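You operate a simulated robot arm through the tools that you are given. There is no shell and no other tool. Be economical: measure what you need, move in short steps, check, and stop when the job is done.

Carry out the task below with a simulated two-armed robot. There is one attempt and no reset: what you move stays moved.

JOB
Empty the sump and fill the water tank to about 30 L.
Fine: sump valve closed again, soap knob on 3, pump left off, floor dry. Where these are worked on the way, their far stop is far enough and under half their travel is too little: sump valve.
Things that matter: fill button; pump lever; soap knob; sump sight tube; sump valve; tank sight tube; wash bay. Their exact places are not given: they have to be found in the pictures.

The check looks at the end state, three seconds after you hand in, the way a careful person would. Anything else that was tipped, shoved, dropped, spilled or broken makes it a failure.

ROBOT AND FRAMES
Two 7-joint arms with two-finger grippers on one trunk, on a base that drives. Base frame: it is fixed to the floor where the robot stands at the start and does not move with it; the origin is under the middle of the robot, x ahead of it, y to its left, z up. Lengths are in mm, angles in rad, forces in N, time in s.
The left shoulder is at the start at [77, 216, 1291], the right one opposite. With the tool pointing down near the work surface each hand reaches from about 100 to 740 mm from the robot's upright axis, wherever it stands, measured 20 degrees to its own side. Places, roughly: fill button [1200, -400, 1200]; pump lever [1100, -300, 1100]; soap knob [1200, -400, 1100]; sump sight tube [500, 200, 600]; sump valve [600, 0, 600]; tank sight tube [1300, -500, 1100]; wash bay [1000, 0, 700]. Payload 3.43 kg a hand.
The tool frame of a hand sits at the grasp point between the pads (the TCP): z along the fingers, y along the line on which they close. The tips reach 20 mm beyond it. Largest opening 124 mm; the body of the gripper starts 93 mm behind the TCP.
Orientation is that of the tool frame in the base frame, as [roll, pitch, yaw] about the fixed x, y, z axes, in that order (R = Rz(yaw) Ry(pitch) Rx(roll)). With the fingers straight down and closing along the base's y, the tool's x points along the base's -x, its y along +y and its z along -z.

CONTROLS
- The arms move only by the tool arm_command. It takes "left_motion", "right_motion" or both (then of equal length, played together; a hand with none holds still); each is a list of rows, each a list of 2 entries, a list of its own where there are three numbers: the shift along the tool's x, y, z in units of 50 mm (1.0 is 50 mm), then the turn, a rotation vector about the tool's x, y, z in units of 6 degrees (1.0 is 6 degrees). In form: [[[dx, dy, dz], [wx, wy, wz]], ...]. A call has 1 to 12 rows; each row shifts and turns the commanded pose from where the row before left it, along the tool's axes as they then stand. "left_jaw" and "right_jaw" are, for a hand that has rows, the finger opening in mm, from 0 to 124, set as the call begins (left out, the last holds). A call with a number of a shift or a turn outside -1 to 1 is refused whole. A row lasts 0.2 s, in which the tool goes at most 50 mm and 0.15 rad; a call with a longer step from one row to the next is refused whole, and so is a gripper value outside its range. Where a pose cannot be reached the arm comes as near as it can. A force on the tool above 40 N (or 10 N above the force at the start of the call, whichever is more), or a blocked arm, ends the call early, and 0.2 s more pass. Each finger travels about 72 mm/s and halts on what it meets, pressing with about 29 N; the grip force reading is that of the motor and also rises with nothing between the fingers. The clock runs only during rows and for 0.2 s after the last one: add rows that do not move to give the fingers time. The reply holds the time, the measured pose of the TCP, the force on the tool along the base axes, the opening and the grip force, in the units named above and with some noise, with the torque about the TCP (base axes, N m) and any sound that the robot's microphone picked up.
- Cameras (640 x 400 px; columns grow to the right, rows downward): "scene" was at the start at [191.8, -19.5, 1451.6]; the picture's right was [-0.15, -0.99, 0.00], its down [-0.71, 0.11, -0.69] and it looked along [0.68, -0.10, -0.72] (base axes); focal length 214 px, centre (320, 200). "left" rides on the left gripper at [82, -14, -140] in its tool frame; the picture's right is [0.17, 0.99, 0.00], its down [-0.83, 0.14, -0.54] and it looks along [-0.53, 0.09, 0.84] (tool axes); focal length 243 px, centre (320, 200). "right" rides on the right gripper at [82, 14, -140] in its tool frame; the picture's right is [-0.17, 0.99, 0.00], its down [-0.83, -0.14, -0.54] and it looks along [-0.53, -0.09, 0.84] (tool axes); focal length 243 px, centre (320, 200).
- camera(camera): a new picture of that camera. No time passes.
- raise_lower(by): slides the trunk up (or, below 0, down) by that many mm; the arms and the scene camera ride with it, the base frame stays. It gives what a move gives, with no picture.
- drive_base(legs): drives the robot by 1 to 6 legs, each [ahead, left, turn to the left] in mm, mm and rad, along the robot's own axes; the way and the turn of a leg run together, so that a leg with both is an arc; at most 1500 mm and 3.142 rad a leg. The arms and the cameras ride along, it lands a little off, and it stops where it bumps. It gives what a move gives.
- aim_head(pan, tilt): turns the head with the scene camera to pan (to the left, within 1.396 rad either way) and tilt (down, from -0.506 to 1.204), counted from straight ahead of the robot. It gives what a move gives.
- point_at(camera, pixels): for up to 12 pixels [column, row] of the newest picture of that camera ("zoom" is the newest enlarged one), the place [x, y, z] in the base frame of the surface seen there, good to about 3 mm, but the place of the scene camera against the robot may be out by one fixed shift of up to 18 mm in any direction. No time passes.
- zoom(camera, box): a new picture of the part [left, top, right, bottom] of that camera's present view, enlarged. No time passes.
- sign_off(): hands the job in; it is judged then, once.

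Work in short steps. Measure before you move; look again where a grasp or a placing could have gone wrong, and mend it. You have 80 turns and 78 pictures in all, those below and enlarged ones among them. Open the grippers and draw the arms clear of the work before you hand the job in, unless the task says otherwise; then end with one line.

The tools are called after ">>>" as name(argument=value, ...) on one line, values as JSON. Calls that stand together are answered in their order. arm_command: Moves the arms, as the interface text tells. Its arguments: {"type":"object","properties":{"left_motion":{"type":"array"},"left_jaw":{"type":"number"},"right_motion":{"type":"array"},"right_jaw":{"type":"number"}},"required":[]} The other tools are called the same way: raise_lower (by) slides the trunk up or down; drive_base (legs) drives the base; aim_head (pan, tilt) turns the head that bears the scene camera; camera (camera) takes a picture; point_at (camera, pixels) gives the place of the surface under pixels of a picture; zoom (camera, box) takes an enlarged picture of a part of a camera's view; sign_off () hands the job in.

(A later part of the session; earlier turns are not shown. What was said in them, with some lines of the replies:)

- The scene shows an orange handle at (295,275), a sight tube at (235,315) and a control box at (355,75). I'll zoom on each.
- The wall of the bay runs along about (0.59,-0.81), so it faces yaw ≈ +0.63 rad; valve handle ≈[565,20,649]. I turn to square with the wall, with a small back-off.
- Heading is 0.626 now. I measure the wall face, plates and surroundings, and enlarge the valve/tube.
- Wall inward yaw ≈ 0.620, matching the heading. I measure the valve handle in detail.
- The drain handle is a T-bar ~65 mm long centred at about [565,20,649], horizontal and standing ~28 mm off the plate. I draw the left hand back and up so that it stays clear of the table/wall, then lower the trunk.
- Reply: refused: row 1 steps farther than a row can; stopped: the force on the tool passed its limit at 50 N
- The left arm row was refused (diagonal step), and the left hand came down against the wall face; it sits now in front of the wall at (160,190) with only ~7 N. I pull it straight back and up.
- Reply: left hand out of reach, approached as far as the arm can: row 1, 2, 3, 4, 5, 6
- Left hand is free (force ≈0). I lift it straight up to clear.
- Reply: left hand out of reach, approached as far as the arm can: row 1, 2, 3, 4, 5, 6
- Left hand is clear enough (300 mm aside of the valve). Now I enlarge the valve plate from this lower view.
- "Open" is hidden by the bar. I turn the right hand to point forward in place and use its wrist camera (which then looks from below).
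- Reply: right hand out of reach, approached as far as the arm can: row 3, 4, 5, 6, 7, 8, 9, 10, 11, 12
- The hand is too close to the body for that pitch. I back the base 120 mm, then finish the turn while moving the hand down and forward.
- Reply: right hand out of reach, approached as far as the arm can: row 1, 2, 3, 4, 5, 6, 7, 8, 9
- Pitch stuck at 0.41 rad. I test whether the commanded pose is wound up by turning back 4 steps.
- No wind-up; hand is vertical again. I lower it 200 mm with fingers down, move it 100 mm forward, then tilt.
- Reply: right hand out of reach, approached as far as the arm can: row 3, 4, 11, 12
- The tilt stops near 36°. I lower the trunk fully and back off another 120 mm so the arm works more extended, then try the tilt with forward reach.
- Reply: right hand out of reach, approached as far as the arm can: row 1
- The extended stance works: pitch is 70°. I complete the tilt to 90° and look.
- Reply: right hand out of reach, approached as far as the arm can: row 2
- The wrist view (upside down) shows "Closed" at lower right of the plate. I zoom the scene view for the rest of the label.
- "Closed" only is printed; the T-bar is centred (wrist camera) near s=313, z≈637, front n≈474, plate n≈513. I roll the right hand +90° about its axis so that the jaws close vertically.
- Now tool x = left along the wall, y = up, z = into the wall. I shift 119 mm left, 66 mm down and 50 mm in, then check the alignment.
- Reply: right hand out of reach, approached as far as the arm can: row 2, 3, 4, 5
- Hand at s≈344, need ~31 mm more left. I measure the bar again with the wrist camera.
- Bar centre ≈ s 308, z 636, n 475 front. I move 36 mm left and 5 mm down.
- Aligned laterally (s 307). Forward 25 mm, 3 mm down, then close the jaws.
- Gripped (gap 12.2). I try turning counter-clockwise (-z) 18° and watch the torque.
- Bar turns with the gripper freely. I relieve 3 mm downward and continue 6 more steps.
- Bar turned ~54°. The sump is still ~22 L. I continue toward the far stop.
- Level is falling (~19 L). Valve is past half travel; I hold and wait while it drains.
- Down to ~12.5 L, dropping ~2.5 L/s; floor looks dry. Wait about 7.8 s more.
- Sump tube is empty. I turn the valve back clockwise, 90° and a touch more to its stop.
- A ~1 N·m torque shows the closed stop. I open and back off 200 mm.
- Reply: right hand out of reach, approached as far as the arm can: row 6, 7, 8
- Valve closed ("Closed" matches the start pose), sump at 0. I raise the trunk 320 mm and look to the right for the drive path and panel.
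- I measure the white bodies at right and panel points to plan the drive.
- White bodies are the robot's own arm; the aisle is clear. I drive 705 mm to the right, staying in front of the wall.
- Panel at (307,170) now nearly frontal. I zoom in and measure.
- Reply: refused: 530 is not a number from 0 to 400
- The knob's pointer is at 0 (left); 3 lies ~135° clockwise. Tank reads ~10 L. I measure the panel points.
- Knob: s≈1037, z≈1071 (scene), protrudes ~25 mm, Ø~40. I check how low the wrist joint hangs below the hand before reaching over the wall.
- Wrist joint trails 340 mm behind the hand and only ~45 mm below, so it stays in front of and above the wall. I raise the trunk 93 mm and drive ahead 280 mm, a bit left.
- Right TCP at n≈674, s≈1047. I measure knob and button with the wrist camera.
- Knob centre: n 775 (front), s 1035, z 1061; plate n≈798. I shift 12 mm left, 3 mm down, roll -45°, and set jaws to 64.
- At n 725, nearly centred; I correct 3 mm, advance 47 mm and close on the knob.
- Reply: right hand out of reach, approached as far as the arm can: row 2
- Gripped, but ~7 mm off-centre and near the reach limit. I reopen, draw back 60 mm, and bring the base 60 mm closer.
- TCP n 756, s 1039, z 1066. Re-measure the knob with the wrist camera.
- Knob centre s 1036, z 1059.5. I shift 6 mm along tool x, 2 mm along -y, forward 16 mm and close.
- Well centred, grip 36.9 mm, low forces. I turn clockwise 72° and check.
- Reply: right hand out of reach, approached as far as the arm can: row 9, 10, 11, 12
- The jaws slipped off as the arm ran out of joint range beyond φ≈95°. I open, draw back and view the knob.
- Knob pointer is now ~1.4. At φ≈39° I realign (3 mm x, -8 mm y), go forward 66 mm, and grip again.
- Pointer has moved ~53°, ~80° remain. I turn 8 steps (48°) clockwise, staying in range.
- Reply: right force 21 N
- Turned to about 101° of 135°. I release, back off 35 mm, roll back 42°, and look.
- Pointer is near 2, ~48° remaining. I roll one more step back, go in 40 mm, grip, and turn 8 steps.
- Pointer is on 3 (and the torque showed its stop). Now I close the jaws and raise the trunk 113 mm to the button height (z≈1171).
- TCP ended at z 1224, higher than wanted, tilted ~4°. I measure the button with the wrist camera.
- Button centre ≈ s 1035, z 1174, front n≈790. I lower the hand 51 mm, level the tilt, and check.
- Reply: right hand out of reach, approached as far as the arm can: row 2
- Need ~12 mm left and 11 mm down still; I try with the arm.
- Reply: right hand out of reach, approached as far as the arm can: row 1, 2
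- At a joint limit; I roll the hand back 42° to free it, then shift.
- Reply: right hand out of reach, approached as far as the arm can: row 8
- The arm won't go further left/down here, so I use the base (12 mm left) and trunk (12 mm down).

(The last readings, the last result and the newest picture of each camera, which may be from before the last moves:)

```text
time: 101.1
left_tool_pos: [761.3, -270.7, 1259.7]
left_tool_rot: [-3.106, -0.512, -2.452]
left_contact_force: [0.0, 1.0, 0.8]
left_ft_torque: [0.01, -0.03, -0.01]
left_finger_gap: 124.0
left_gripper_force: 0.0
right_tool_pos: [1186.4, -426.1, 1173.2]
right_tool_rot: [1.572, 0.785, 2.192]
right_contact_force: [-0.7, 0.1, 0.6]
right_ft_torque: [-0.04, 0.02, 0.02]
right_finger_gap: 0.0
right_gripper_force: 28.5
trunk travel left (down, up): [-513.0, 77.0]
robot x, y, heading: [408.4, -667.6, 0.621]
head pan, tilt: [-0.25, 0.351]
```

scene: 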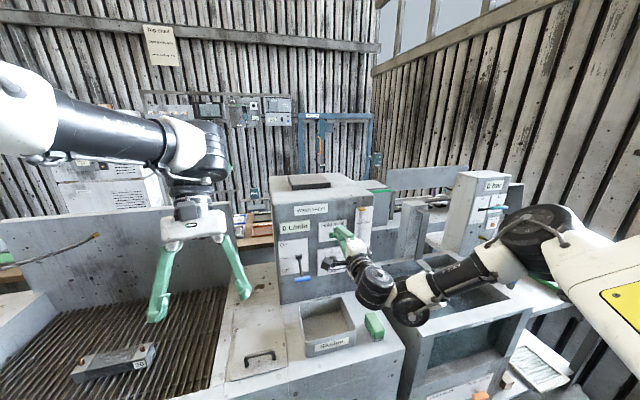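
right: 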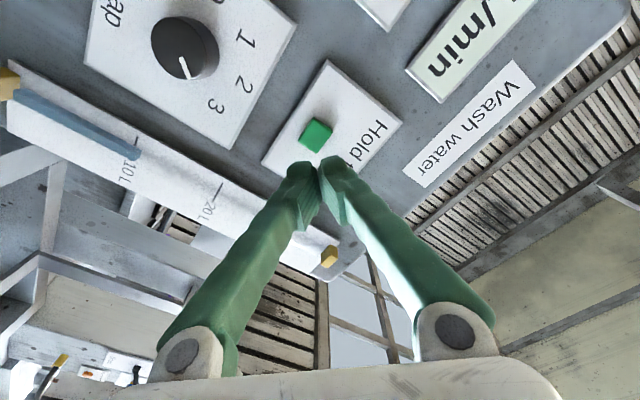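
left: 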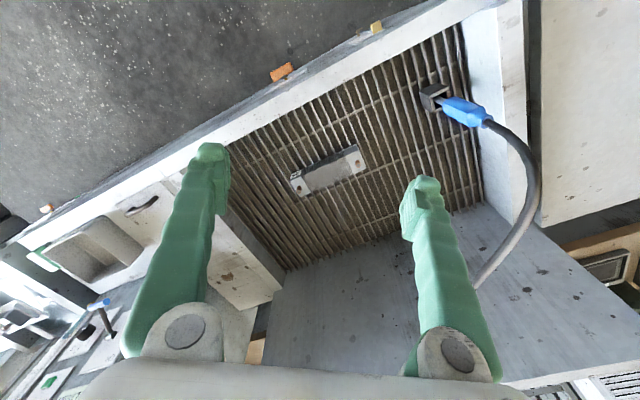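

TCP s 1036, z 1173, tips n≈739 – aligned. I advance 35 mm and look before pressing.

>>> arm_command(right_motion=[[[0, 0, 0.7], [0, 0, 0]]])

>>> camera(camera="right")

```text
time: 101.5
left_tool_pos: [760.7, -268.4, 1256.2]
left_tool_rot: [-3.105, -0.514, -2.454]
left_contact_force: [0.1, 0.0, -0.7]
left_ft_torque: [-0.06, 0.02, 0.01]
left_finger_gap: 124.2
left_gripper_force: 0.1
right_tool_pos: [1214.4, -403.3, 1171.5]
right_tool_rot: [1.577, 0.788, 2.195]
right_contact_force: [0.6, 0.4, 0.6]
right_ft_torque: [-0.01, 0.02, -0.02]
right_finger_gap: 0.1
right_gripper_force: 29.0
trunk travel left (down, up): [-513.0, 77.0]
robot x, y, heading: [409.7, -667.9, 0.629]
head pan, tilt: [-0.25, 0.351]
```

```text
25 pictures are left
```

right: 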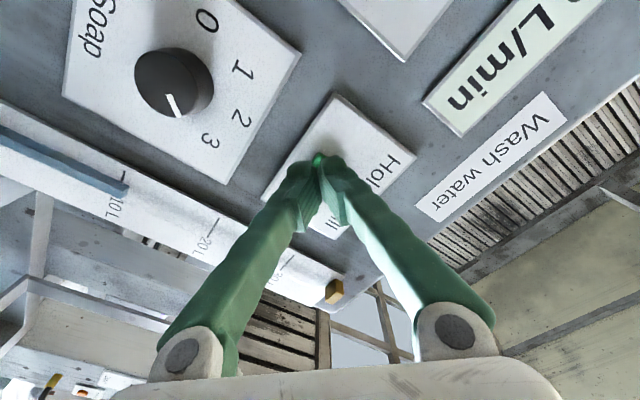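

Tips (320,160) cover the button. I press in 18 mm and read force, flow and level.

>>> arm_command(right_motion=[[[0, 0, 0.36], [0, 0, 0]]])

>>> camera(camera="right")

```text
time: 101.9
left_tool_pos: [758.8, -268.3, 1259.2]
left_tool_rot: [-3.107, -0.513, -2.454]
left_contact_force: [-0.4, 0.4, -0.4]
left_ft_torque: [-0.01, -0.02, 0.05]
left_finger_gap: 124.1
left_gripper_force: 0.1
right_tool_pos: [1228.7, -396.2, 1175.4]
right_tool_rot: [1.577, 0.788, 2.201]
right_contact_force: [-0.2, 0.9, -0.7]
right_ft_torque: [0.0, -0.01, 0.03]
right_finger_gap: 0.1
right_gripper_force: 29.0
right hand out of reach, approached as far as the arm can: row 1
trunk travel left (down, up): [-513.0, 77.0]
robot x, y, heading: [413.0, -671.3, 0.622]
head pan, tilt: [-0.25, 0.351]
```

```text
24 pictures are left
```

right: 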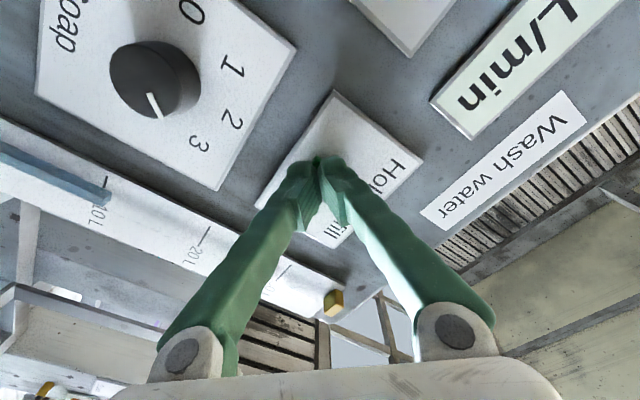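

No contact yet and the arm is at its reach limit. I draw back 50 mm and bring the base 60 mm closer.

>>> arm_command(right_motion=[[[0, 0, -0.8], [0, 0, 0]], [[0, 0, -0.7], [0, 0, 0]]])

>>> drive_base(legs=[[60, 0, 0]])

>>> camera(camera="right")

```text
time: 102.5
left_tool_pos: [759.1, -269.5, 1258.9]
left_tool_rot: [-3.106, -0.513, -2.454]
left_contact_force: [-0.1, -0.5, 0.4]
left_ft_torque: [0.0, -0.02, 0.0]
left_finger_gap: 124.0
left_gripper_force: 0.1
right_tool_pos: [1167.7, -440.7, 1175.3]
right_tool_rot: [1.572, 0.788, 2.194]
right_contact_force: [-1.2, -0.1, 0.2]
right_ft_torque: [-0.03, 0.02, -0.03]
right_finger_gap: 0.0
right_gripper_force: 29.4
trunk travel left (down, up): [-513.0, 77.0]
robot x, y, heading: [412.6, -666.6, 0.621]
head pan, tilt: [-0.25, 0.351]
```

```text
time: 103.6
left_tool_pos: [803.8, -236.3, 1259.7]
left_tool_rot: [-3.108, -0.507, -2.451]
left_contact_force: [-0.2, -1.0, -0.6]
left_ft_torque: [0.02, -0.02, 0.01]
left_finger_gap: 123.9
left_gripper_force: 0.2
right_tool_pos: [1214.4, -407.6, 1176.6]
right_tool_rot: [1.57, 0.787, 2.191]
right_contact_force: [-0.5, 0.3, -0.2]
right_ft_torque: [0.03, -0.02, 0.02]
right_finger_gap: 0.0
right_gripper_force: 29.0
trunk travel left (down, up): [-513.0, 77.0]
robot x, y, heading: [460.1, -633.9, 0.627]
head pan, tilt: [-0.25, 0.351]
```

```text
23 pictures are left
```

right: 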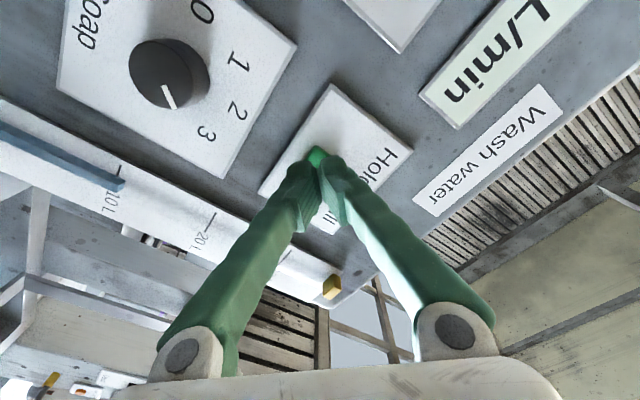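

Tips n≈773, button visible at (316,155). I nudge 3 mm down and advance 25 mm.

>>> arm_command(right_motion=[[[0.06, -0.03, 0.3], [0, 0, 0]], [[0, 0, 0.2], [0, 0, 0]]])

>>> zoom(camera="scene", box=[260, 170, 400, 290])

```text
time: 104.2
left_tool_pos: [806.2, -233.1, 1259.0]
left_tool_rot: [-3.104, -0.51, -2.451]
left_contact_force: [0.1, 0.1, 0.1]
left_ft_torque: [0.02, -0.04, 0.01]
left_finger_gap: 124.0
left_gripper_force: 0.0
right_tool_pos: [1235.4, -391.0, 1172.7]
right_tool_rot: [1.57, 0.785, 2.194]
right_contact_force: [-5.5, -4.1, 2.7]
right_ft_torque: [0.03, -0.02, -0.01]
right_finger_gap: 6.2
right_gripper_force: 34.4
trunk travel left (down, up): [-513.0, 77.0]
robot x, y, heading: [458.0, -635.0, 0.622]
head pan, tilt: [-0.25, 0.351]
heard: click
```

```text
3.33 times, centred on (330, 230) of scene
```

zoom: 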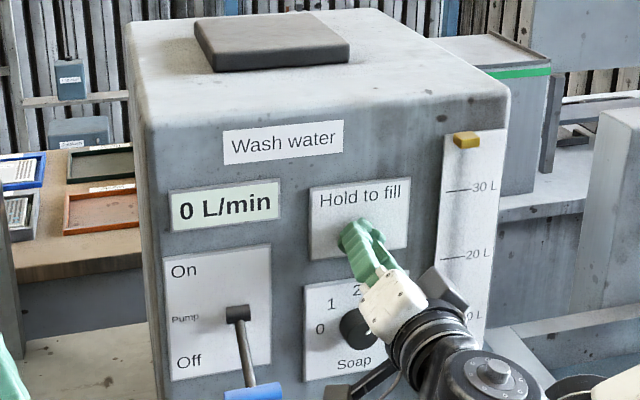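

Click heard with ~7 N: button pressed. I hold 0.6 s and check the tube in the wrist view.

>>> arm_command(right_motion=[[[0, 0, 0], [0, 0, 0]], [[0, 0, 0], [0, 0, 0]], [[0, 0, 0], [0, 0, 0]]])

>>> camera(camera="right")

```text
time: 105.0
left_tool_pos: [806.6, -233.4, 1257.7]
left_tool_rot: [-3.105, -0.511, -2.451]
left_contact_force: [-0.5, 0.2, 0.2]
left_ft_torque: [-0.01, 0.0, -0.03]
left_finger_gap: 124.0
left_gripper_force: 0.1
right_tool_pos: [1236.1, -390.2, 1172.1]
right_tool_rot: [1.573, 0.787, 2.194]
right_contact_force: [-5.9, -4.1, 2.6]
right_ft_torque: [0.05, 0.0, 0.0]
right_finger_gap: 5.9
right_gripper_force: 34.6
trunk travel left (down, up): [-513.0, 77.0]
robot x, y, heading: [459.1, -632.1, 0.627]
head pan, tilt: [-0.25, 0.351]
```

```text
21 pictures are left
```

right: 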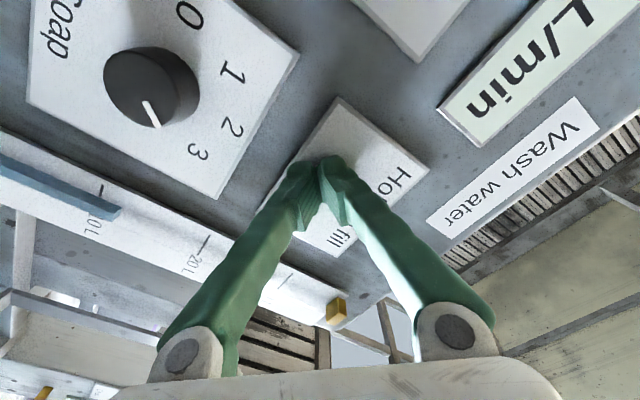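

Level is rising (end at (120,212) beyond the 10 L tick). I hold 2.6 s more and measure the rate.

>>> arm_command(right_motion=[[[0, 0, 0], [0, 0, 0]], [[0, 0, 0], [0, 0, 0]], [[0, 0, 0], [0, 0, 0]], [[0, 0, 0], [0, 0, 0]], [[0, 0, 0], [0, 0, 0]], [[0, 0, 0], [0, 0, 0]], [[0, 0, 0], [0, 0, 0]], [[0, 0, 0], [0, 0, 0]], [[0, 0, 0], [0, 0, 0]], [[0, 0, 0], [0, 0, 0]], [[0, 0, 0], [0, 0, 0]], [[0, 0, 0], [0, 0, 0]]])

>>> zoom(camera="scene", box=[320, 180, 390, 280])

```text
time: 107.6
left_tool_pos: [806.7, -234.1, 1259.3]
left_tool_rot: [-3.103, -0.512, -2.451]
left_contact_force: [0.5, 0.6, -0.5]
left_ft_torque: [-0.05, 0.0, 0.01]
left_finger_gap: 124.1
left_gripper_force: 0.0
right_tool_pos: [1235.0, -389.8, 1171.0]
right_tool_rot: [1.573, 0.788, 2.196]
right_contact_force: [-6.6, -3.5, 0.7]
right_ft_torque: [0.08, 0.03, 0.0]
right_finger_gap: 6.2
right_gripper_force: 35.1
trunk travel left (down, up): [-513.0, 77.0]
robot x, y, heading: [456.9, -634.0, 0.622]
head pan, tilt: [-0.25, 0.351]
```

```text
4.00 times, centred on (355, 230) of scene
```

zoom: 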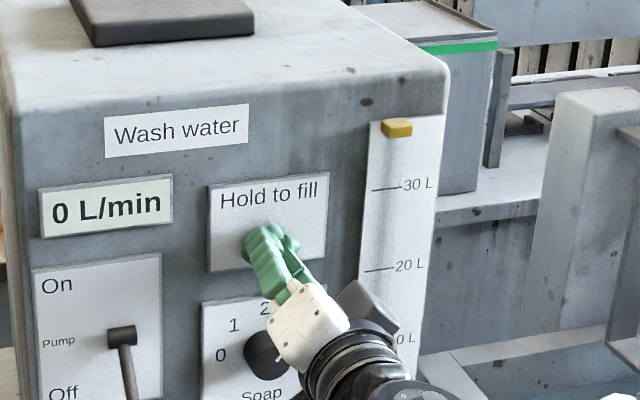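

Level is still hidden below ~18 L. Hold 2.6 s more.

>>> arm_command(right_motion=[[[0, 0, 0], [0, 0, 0]], [[0, 0, 0], [0, 0, 0]], [[0, 0, 0], [0, 0, 0]], [[0, 0, 0], [0, 0, 0]], [[0, 0, 0], [0, 0, 0]], [[0, 0, 0], [0, 0, 0]], [[0, 0, 0], [0, 0, 0]], [[0, 0, 0], [0, 0, 0]], [[0, 0, 0], [0, 0, 0]], [[0, 0, 0], [0, 0, 0]], [[0, 0, 0], [0, 0, 0]], [[0, 0, 0], [0, 0, 0]]])

>>> zoom(camera="scene", box=[320, 180, 390, 280])

>>> camera(camera="right")

```text
time: 110.2
left_tool_pos: [806.7, -233.1, 1259.9]
left_tool_rot: [-3.105, -0.511, -2.451]
left_contact_force: [0.2, -0.4, 0.5]
left_ft_torque: [-0.01, 0.03, 0.0]
left_finger_gap: 124.1
left_gripper_force: 0.1
right_tool_pos: [1236.2, -390.6, 1171.2]
right_tool_rot: [1.572, 0.788, 2.195]
right_contact_force: [-7.2, -3.5, 0.0]
right_ft_torque: [0.0, -0.06, -0.01]
right_finger_gap: 6.0
right_gripper_force: 34.5
trunk travel left (down, up): [-513.0, 77.0]
robot x, y, heading: [459.9, -635.2, 0.625]
head pan, tilt: [-0.25, 0.351]
```

```text
4.00 times, centred on (355, 230) of scene
```

zoom: 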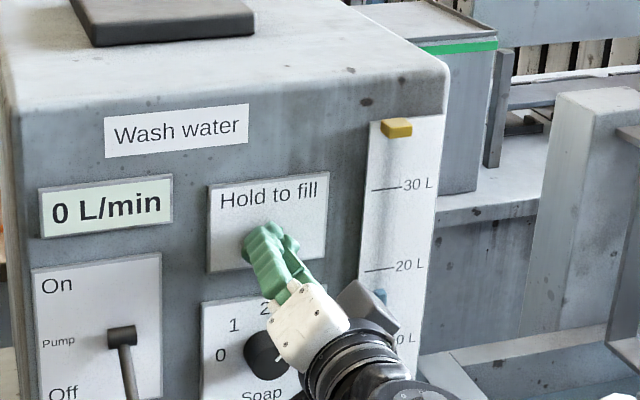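

```text
18 pictures are left
```

right: 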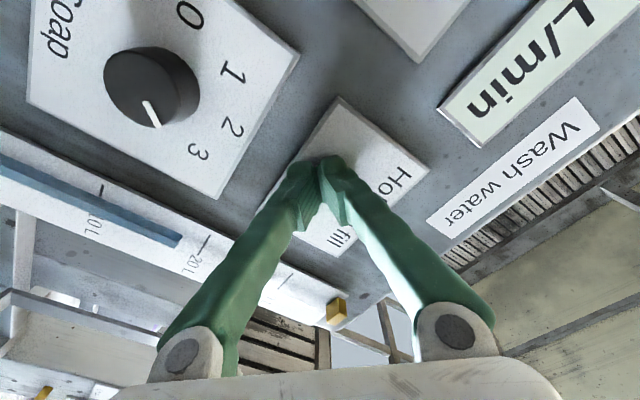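

Now ~17.5 L; rate ≈1.2 L/s. Hold 7.8 s more (→ ~27 L) and look.

>>> arm_command(right_motion=[[[0, 0, 0], [0, 0, 0]], [[0, 0, 0], [0, 0, 0]], [[0, 0, 0], [0, 0, 0]], [[0, 0, 0], [0, 0, 0]], [[0, 0, 0], [0, 0, 0]], [[0, 0, 0], [0, 0, 0]], [[0, 0, 0], [0, 0, 0]], [[0, 0, 0], [0, 0, 0]], [[0, 0, 0], [0, 0, 0]], [[0, 0, 0], [0, 0, 0]], [[0, 0, 0], [0, 0, 0]], [[0, 0, 0], [0, 0, 0]]])

>>> arm_command(right_motion=[[[0, 0, 0], [0, 0, 0]], [[0, 0, 0], [0, 0, 0]], [[0, 0, 0], [0, 0, 0]], [[0, 0, 0], [0, 0, 0]], [[0, 0, 0], [0, 0, 0]], [[0, 0, 0], [0, 0, 0]], [[0, 0, 0], [0, 0, 0]], [[0, 0, 0], [0, 0, 0]], [[0, 0, 0], [0, 0, 0]], [[0, 0, 0], [0, 0, 0]], [[0, 0, 0], [0, 0, 0]], [[0, 0, 0], [0, 0, 0]]])

>>> zoom(camera="scene", box=[320, 180, 390, 280])

```text
time: 112.8
left_tool_pos: [806.7, -234.3, 1259.3]
left_tool_rot: [-3.105, -0.512, -2.449]
left_contact_force: [-0.1, -0.8, -0.1]
left_ft_torque: [0.0, -0.01, 0.02]
left_finger_gap: 124.1
left_gripper_force: 0.0
right_tool_pos: [1236.5, -389.2, 1171.4]
right_tool_rot: [1.573, 0.787, 2.197]
right_contact_force: [-5.6, -4.5, -0.1]
right_ft_torque: [-0.01, -0.02, -0.02]
right_finger_gap: 5.9
right_gripper_force: 34.1
trunk travel left (down, up): [-513.0, 77.0]
robot x, y, heading: [461.9, -632.8, 0.631]
head pan, tilt: [-0.25, 0.351]
```

```text
time: 115.4
left_tool_pos: [806.1, -233.7, 1258.2]
left_tool_rot: [-3.103, -0.512, -2.451]
left_contact_force: [0.3, 0.3, 0.4]
left_ft_torque: [0.01, -0.01, -0.02]
left_finger_gap: 124.1
left_gripper_force: 0.0
right_tool_pos: [1234.8, -391.2, 1171.4]
right_tool_rot: [1.573, 0.787, 2.196]
right_contact_force: [-5.6, -3.4, -0.2]
right_ft_torque: [0.0, 0.03, -0.02]
right_finger_gap: 6.0
right_gripper_force: 34.1
trunk travel left (down, up): [-513.0, 77.0]
robot x, y, heading: [457.0, -632.3, 0.626]
head pan, tilt: [-0.25, 0.351]
```

```text
4.00 times, centred on (355, 230) of scene
```

zoom: 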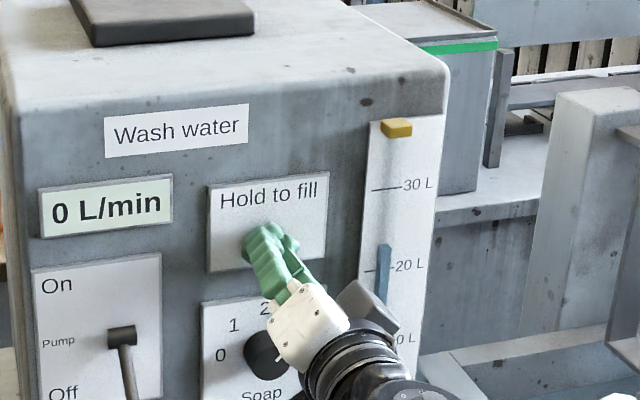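

~23 L now, 1.1 L/s. Hold 5.2 s more (→ ~29 L), then fine-tune.

>>> arm_command(right_motion=[[[0, 0, 0], [0, 0, 0]], [[0, 0, 0], [0, 0, 0]], [[0, 0, 0], [0, 0, 0]], [[0, 0, 0], [0, 0, 0]], [[0, 0, 0], [0, 0, 0]], [[0, 0, 0], [0, 0, 0]], [[0, 0, 0], [0, 0, 0]], [[0, 0, 0], [0, 0, 0]], [[0, 0, 0], [0, 0, 0]], [[0, 0, 0], [0, 0, 0]], [[0, 0, 0], [0, 0, 0]], [[0, 0, 0], [0, 0, 0]]])

>>> arm_command(right_motion=[[[0, 0, 0], [0, 0, 0]], [[0, 0, 0], [0, 0, 0]], [[0, 0, 0], [0, 0, 0]], [[0, 0, 0], [0, 0, 0]], [[0, 0, 0], [0, 0, 0]], [[0, 0, 0], [0, 0, 0]], [[0, 0, 0], [0, 0, 0]], [[0, 0, 0], [0, 0, 0]], [[0, 0, 0], [0, 0, 0]], [[0, 0, 0], [0, 0, 0]], [[0, 0, 0], [0, 0, 0]], [[0, 0, 0], [0, 0, 0]]])

>>> zoom(camera="scene", box=[350, 200, 380, 260])

```text
time: 118.0
left_tool_pos: [805.9, -233.8, 1258.5]
left_tool_rot: [-3.103, -0.511, -2.452]
left_contact_force: [0.3, 0.5, 0.5]
left_ft_torque: [-0.01, 0.03, 0.03]
left_finger_gap: 124.1
left_gripper_force: 0.1
right_tool_pos: [1235.4, -390.5, 1171.9]
right_tool_rot: [1.572, 0.786, 2.194]
right_contact_force: [-5.0, -4.1, -0.5]
right_ft_torque: [0.0, -0.02, 0.01]
right_finger_gap: 5.9
right_gripper_force: 34.9
trunk travel left (down, up): [-513.0, 77.0]
robot x, y, heading: [456.6, -633.6, 0.628]
head pan, tilt: [-0.25, 0.351]
```

```text
time: 120.6
left_tool_pos: [805.3, -233.7, 1258.6]
left_tool_rot: [-3.105, -0.513, -2.451]
left_contact_force: [0.0, 0.0, 0.5]
left_ft_torque: [-0.01, 0.02, 0.01]
left_finger_gap: 123.8
left_gripper_force: 0.0
right_tool_pos: [1235.3, -389.9, 1172.4]
right_tool_rot: [1.572, 0.787, 2.197]
right_contact_force: [-6.0, -4.0, -0.4]
right_ft_torque: [-0.01, 0.02, -0.01]
right_finger_gap: 5.9
right_gripper_force: 35.2
trunk travel left (down, up): [-513.0, 77.0]
robot x, y, heading: [459.4, -635.9, 0.625]
head pan, tilt: [-0.25, 0.351]
```

```text
6.67 times, centred on (365, 230) of scene
```

zoom: 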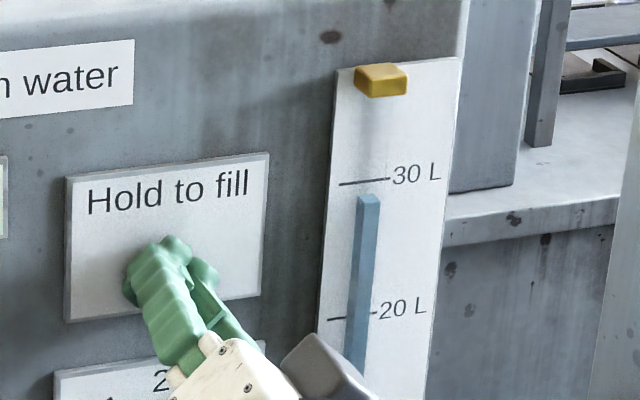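

Level ≈29 L. I hold ~0.8 s more and then release in the same call.

>>> arm_command(right_motion=[[[0, 0, 0], [0, 0, 0]], [[0, 0, 0], [0, 0, 0]], [[0, 0, 0], [0, 0, 0]], [[0, 0, 0], [0, 0, 0]], [[0, 0, -1], [0, 0, 0]], [[0, 0, -1], [0, 0, 0]], [[0, 0, -1], [0, 0, 0]]])

>>> zoom(camera="scene", box=[340, 190, 390, 260])

```text
time: 122.2
left_tool_pos: [808.1, -233.8, 1258.5]
left_tool_rot: [-3.105, -0.511, -2.451]
left_contact_force: [-1.0, -0.2, -1.0]
left_ft_torque: [0.02, 0.05, 0.01]
left_finger_gap: 124.0
left_gripper_force: 0.1
right_tool_pos: [1187.1, -431.1, 1173.8]
right_tool_rot: [1.58, 0.788, 2.202]
right_contact_force: [-0.2, -0.5, -0.4]
right_ft_torque: [-0.03, 0.0, 0.05]
right_finger_gap: 0.0
right_gripper_force: 33.7
right hand out of reach, approached as far as the arm can: row 6, 7
trunk travel left (down, up): [-513.0, 77.0]
robot x, y, heading: [457.4, -637.9, 0.621]
head pan, tilt: [-0.25, 0.351]
```

```text
5.71 times, centred on (365, 225) of scene
```

zoom: 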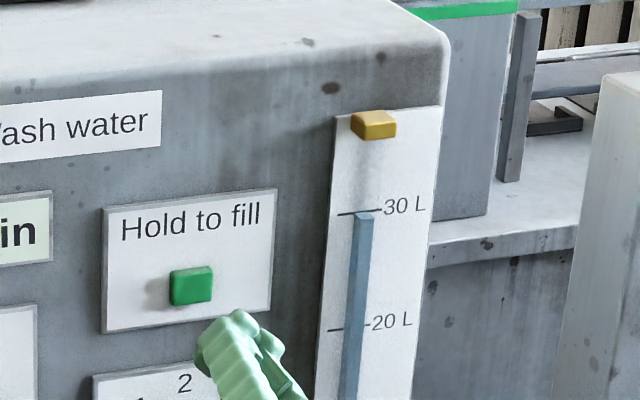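

Level at the 30 L tick, button out. I back the base 300 mm, open the right gripper and check everything.

>>> drive_base(legs=[[-320, 0, 0]])

>>> arm_command(right_motion=[[[0, 0, 0], [0, 0, 0]], [[0, 0, 0], [0, 0, 0]], [[0, 0, 0], [0, 0, 0]], [[0, 0, 0], [0, 0, 0]]], right_jaw=110)

>>> aim_head(pan=0.1, tilt=0.6)

>>> camera(camera="scene")

```text
time: 124.6
left_tool_pos: [551.6, -413.0, 1258.9]
left_tool_rot: [-3.106, -0.512, -2.444]
left_contact_force: [0.8, -0.2, -0.3]
left_ft_torque: [-0.02, 0.01, 0.03]
left_finger_gap: 124.0
left_gripper_force: 0.1
right_tool_pos: [931.0, -609.3, 1174.6]
right_tool_rot: [1.58, 0.787, 2.209]
right_contact_force: [-0.1, 0.2, 0.2]
right_ft_torque: [0.0, 0.0, -0.01]
right_finger_gap: 0.1
right_gripper_force: 34.3
trunk travel left (down, up): [-513.0, 77.0]
robot x, y, heading: [203.8, -819.9, 0.627]
head pan, tilt: [-0.25, 0.351]
```

```text
time: 125.6
left_tool_pos: [551.5, -415.0, 1257.5]
left_tool_rot: [-3.102, -0.512, -2.442]
left_contact_force: [-0.1, -0.6, 0.2]
left_ft_torque: [-0.01, 0.01, -0.02]
left_finger_gap: 124.3
left_gripper_force: 0.0
right_tool_pos: [931.8, -608.9, 1174.3]
right_tool_rot: [1.577, 0.786, 2.209]
right_contact_force: [-0.1, 0.7, -0.2]
right_ft_torque: [0.0, 0.0, 0.0]
right_finger_gap: 110.1
right_gripper_force: 0.0
trunk travel left (down, up): [-513.0, 77.0]
robot x, y, heading: [205.6, -820.5, 0.631]
head pan, tilt: [-0.25, 0.351]
```

```text
time: 126.5
left_tool_pos: [550.6, -414.3, 1259.1]
left_tool_rot: [-3.103, -0.512, -2.445]
left_contact_force: [0.5, 0.1, -0.3]
left_ft_torque: [-0.04, 0.01, 0.01]
left_finger_gap: 124.4
left_gripper_force: 0.0
right_tool_pos: [931.0, -610.4, 1174.4]
right_tool_rot: [1.579, 0.788, 2.209]
right_contact_force: [0.0, -0.2, -1.7]
right_ft_torque: [0.0, -0.03, 0.01]
right_finger_gap: 110.1
right_gripper_force: 0.1
trunk travel left (down, up): [-513.0, 77.0]
robot x, y, heading: [206.1, -818.6, 0.633]
head pan, tilt: [0.099, 0.6]
```

```text
14 pictures are left
```

scene: 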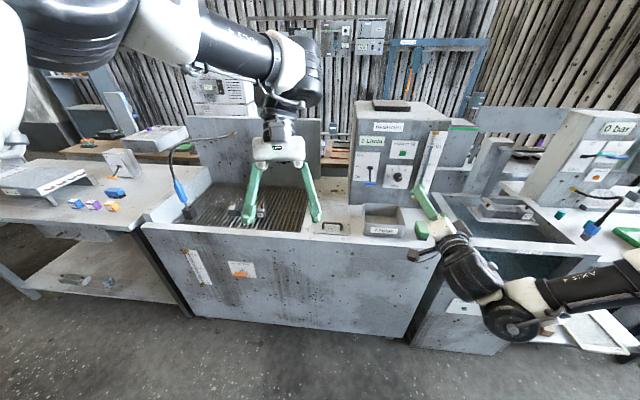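

I check the final states of panel, valve and sump tube enlarged.

>>> zoom(camera="scene", box=[345, 110, 455, 210])

>>> zoom(camera="scene", box=[170, 235, 270, 300])

```text
4.00 times, centred on (400, 160) of scene
```

zoom: 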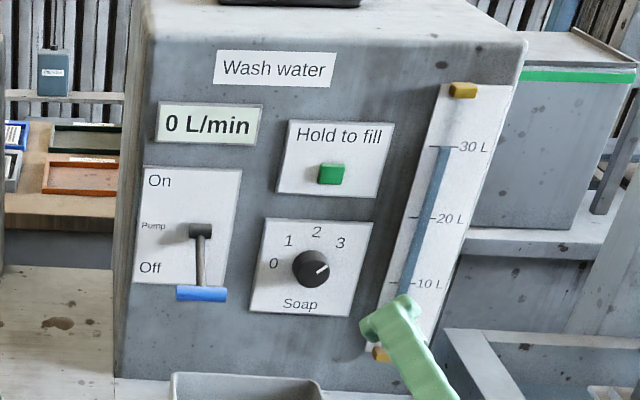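

```text
6.15 times, centred on (220, 268) of scene
```

zoom: 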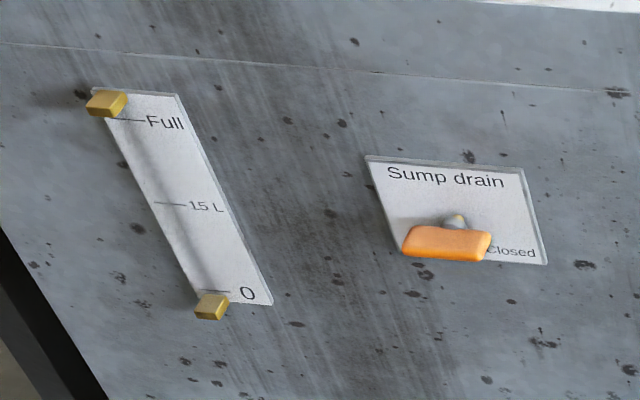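

Sump 0, valve closed, pump off, tank 30 L. I zoom on the knob to confirm 3.

>>> zoom(camera="scene", box=[408, 160, 384, 190])

>>> zoom(camera="scene", box=[384, 162, 412, 192])

```text
refused: the box must be [left, top, right, bottom]
```

```text
13.33 times, centred on (398, 177) of scene
```

zoom: 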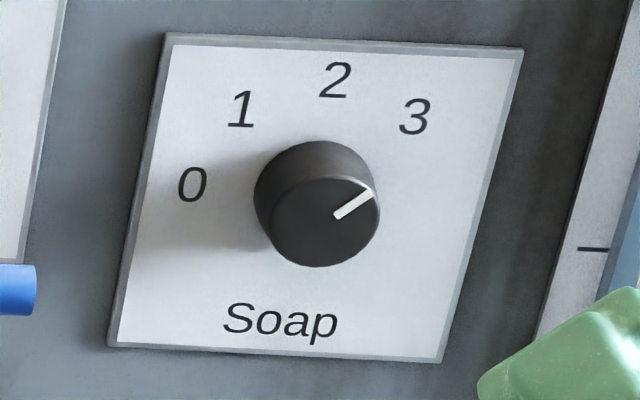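

Knob pointer aims at 3; all is as asked and both hands are open and clear, so I hand in.

>>> sign_off()

```text
The job is handed in.
```

The job is handed in: the sump is empty with its valve closed again, the tank reads about 30 L, the soap knob is on 3, the pump was left off, and the floor looked dry in the last picture. Early on, the left hand came down against the bay's front wall and tripped its force limit (50 N). I pulled it clear and saw no damage.
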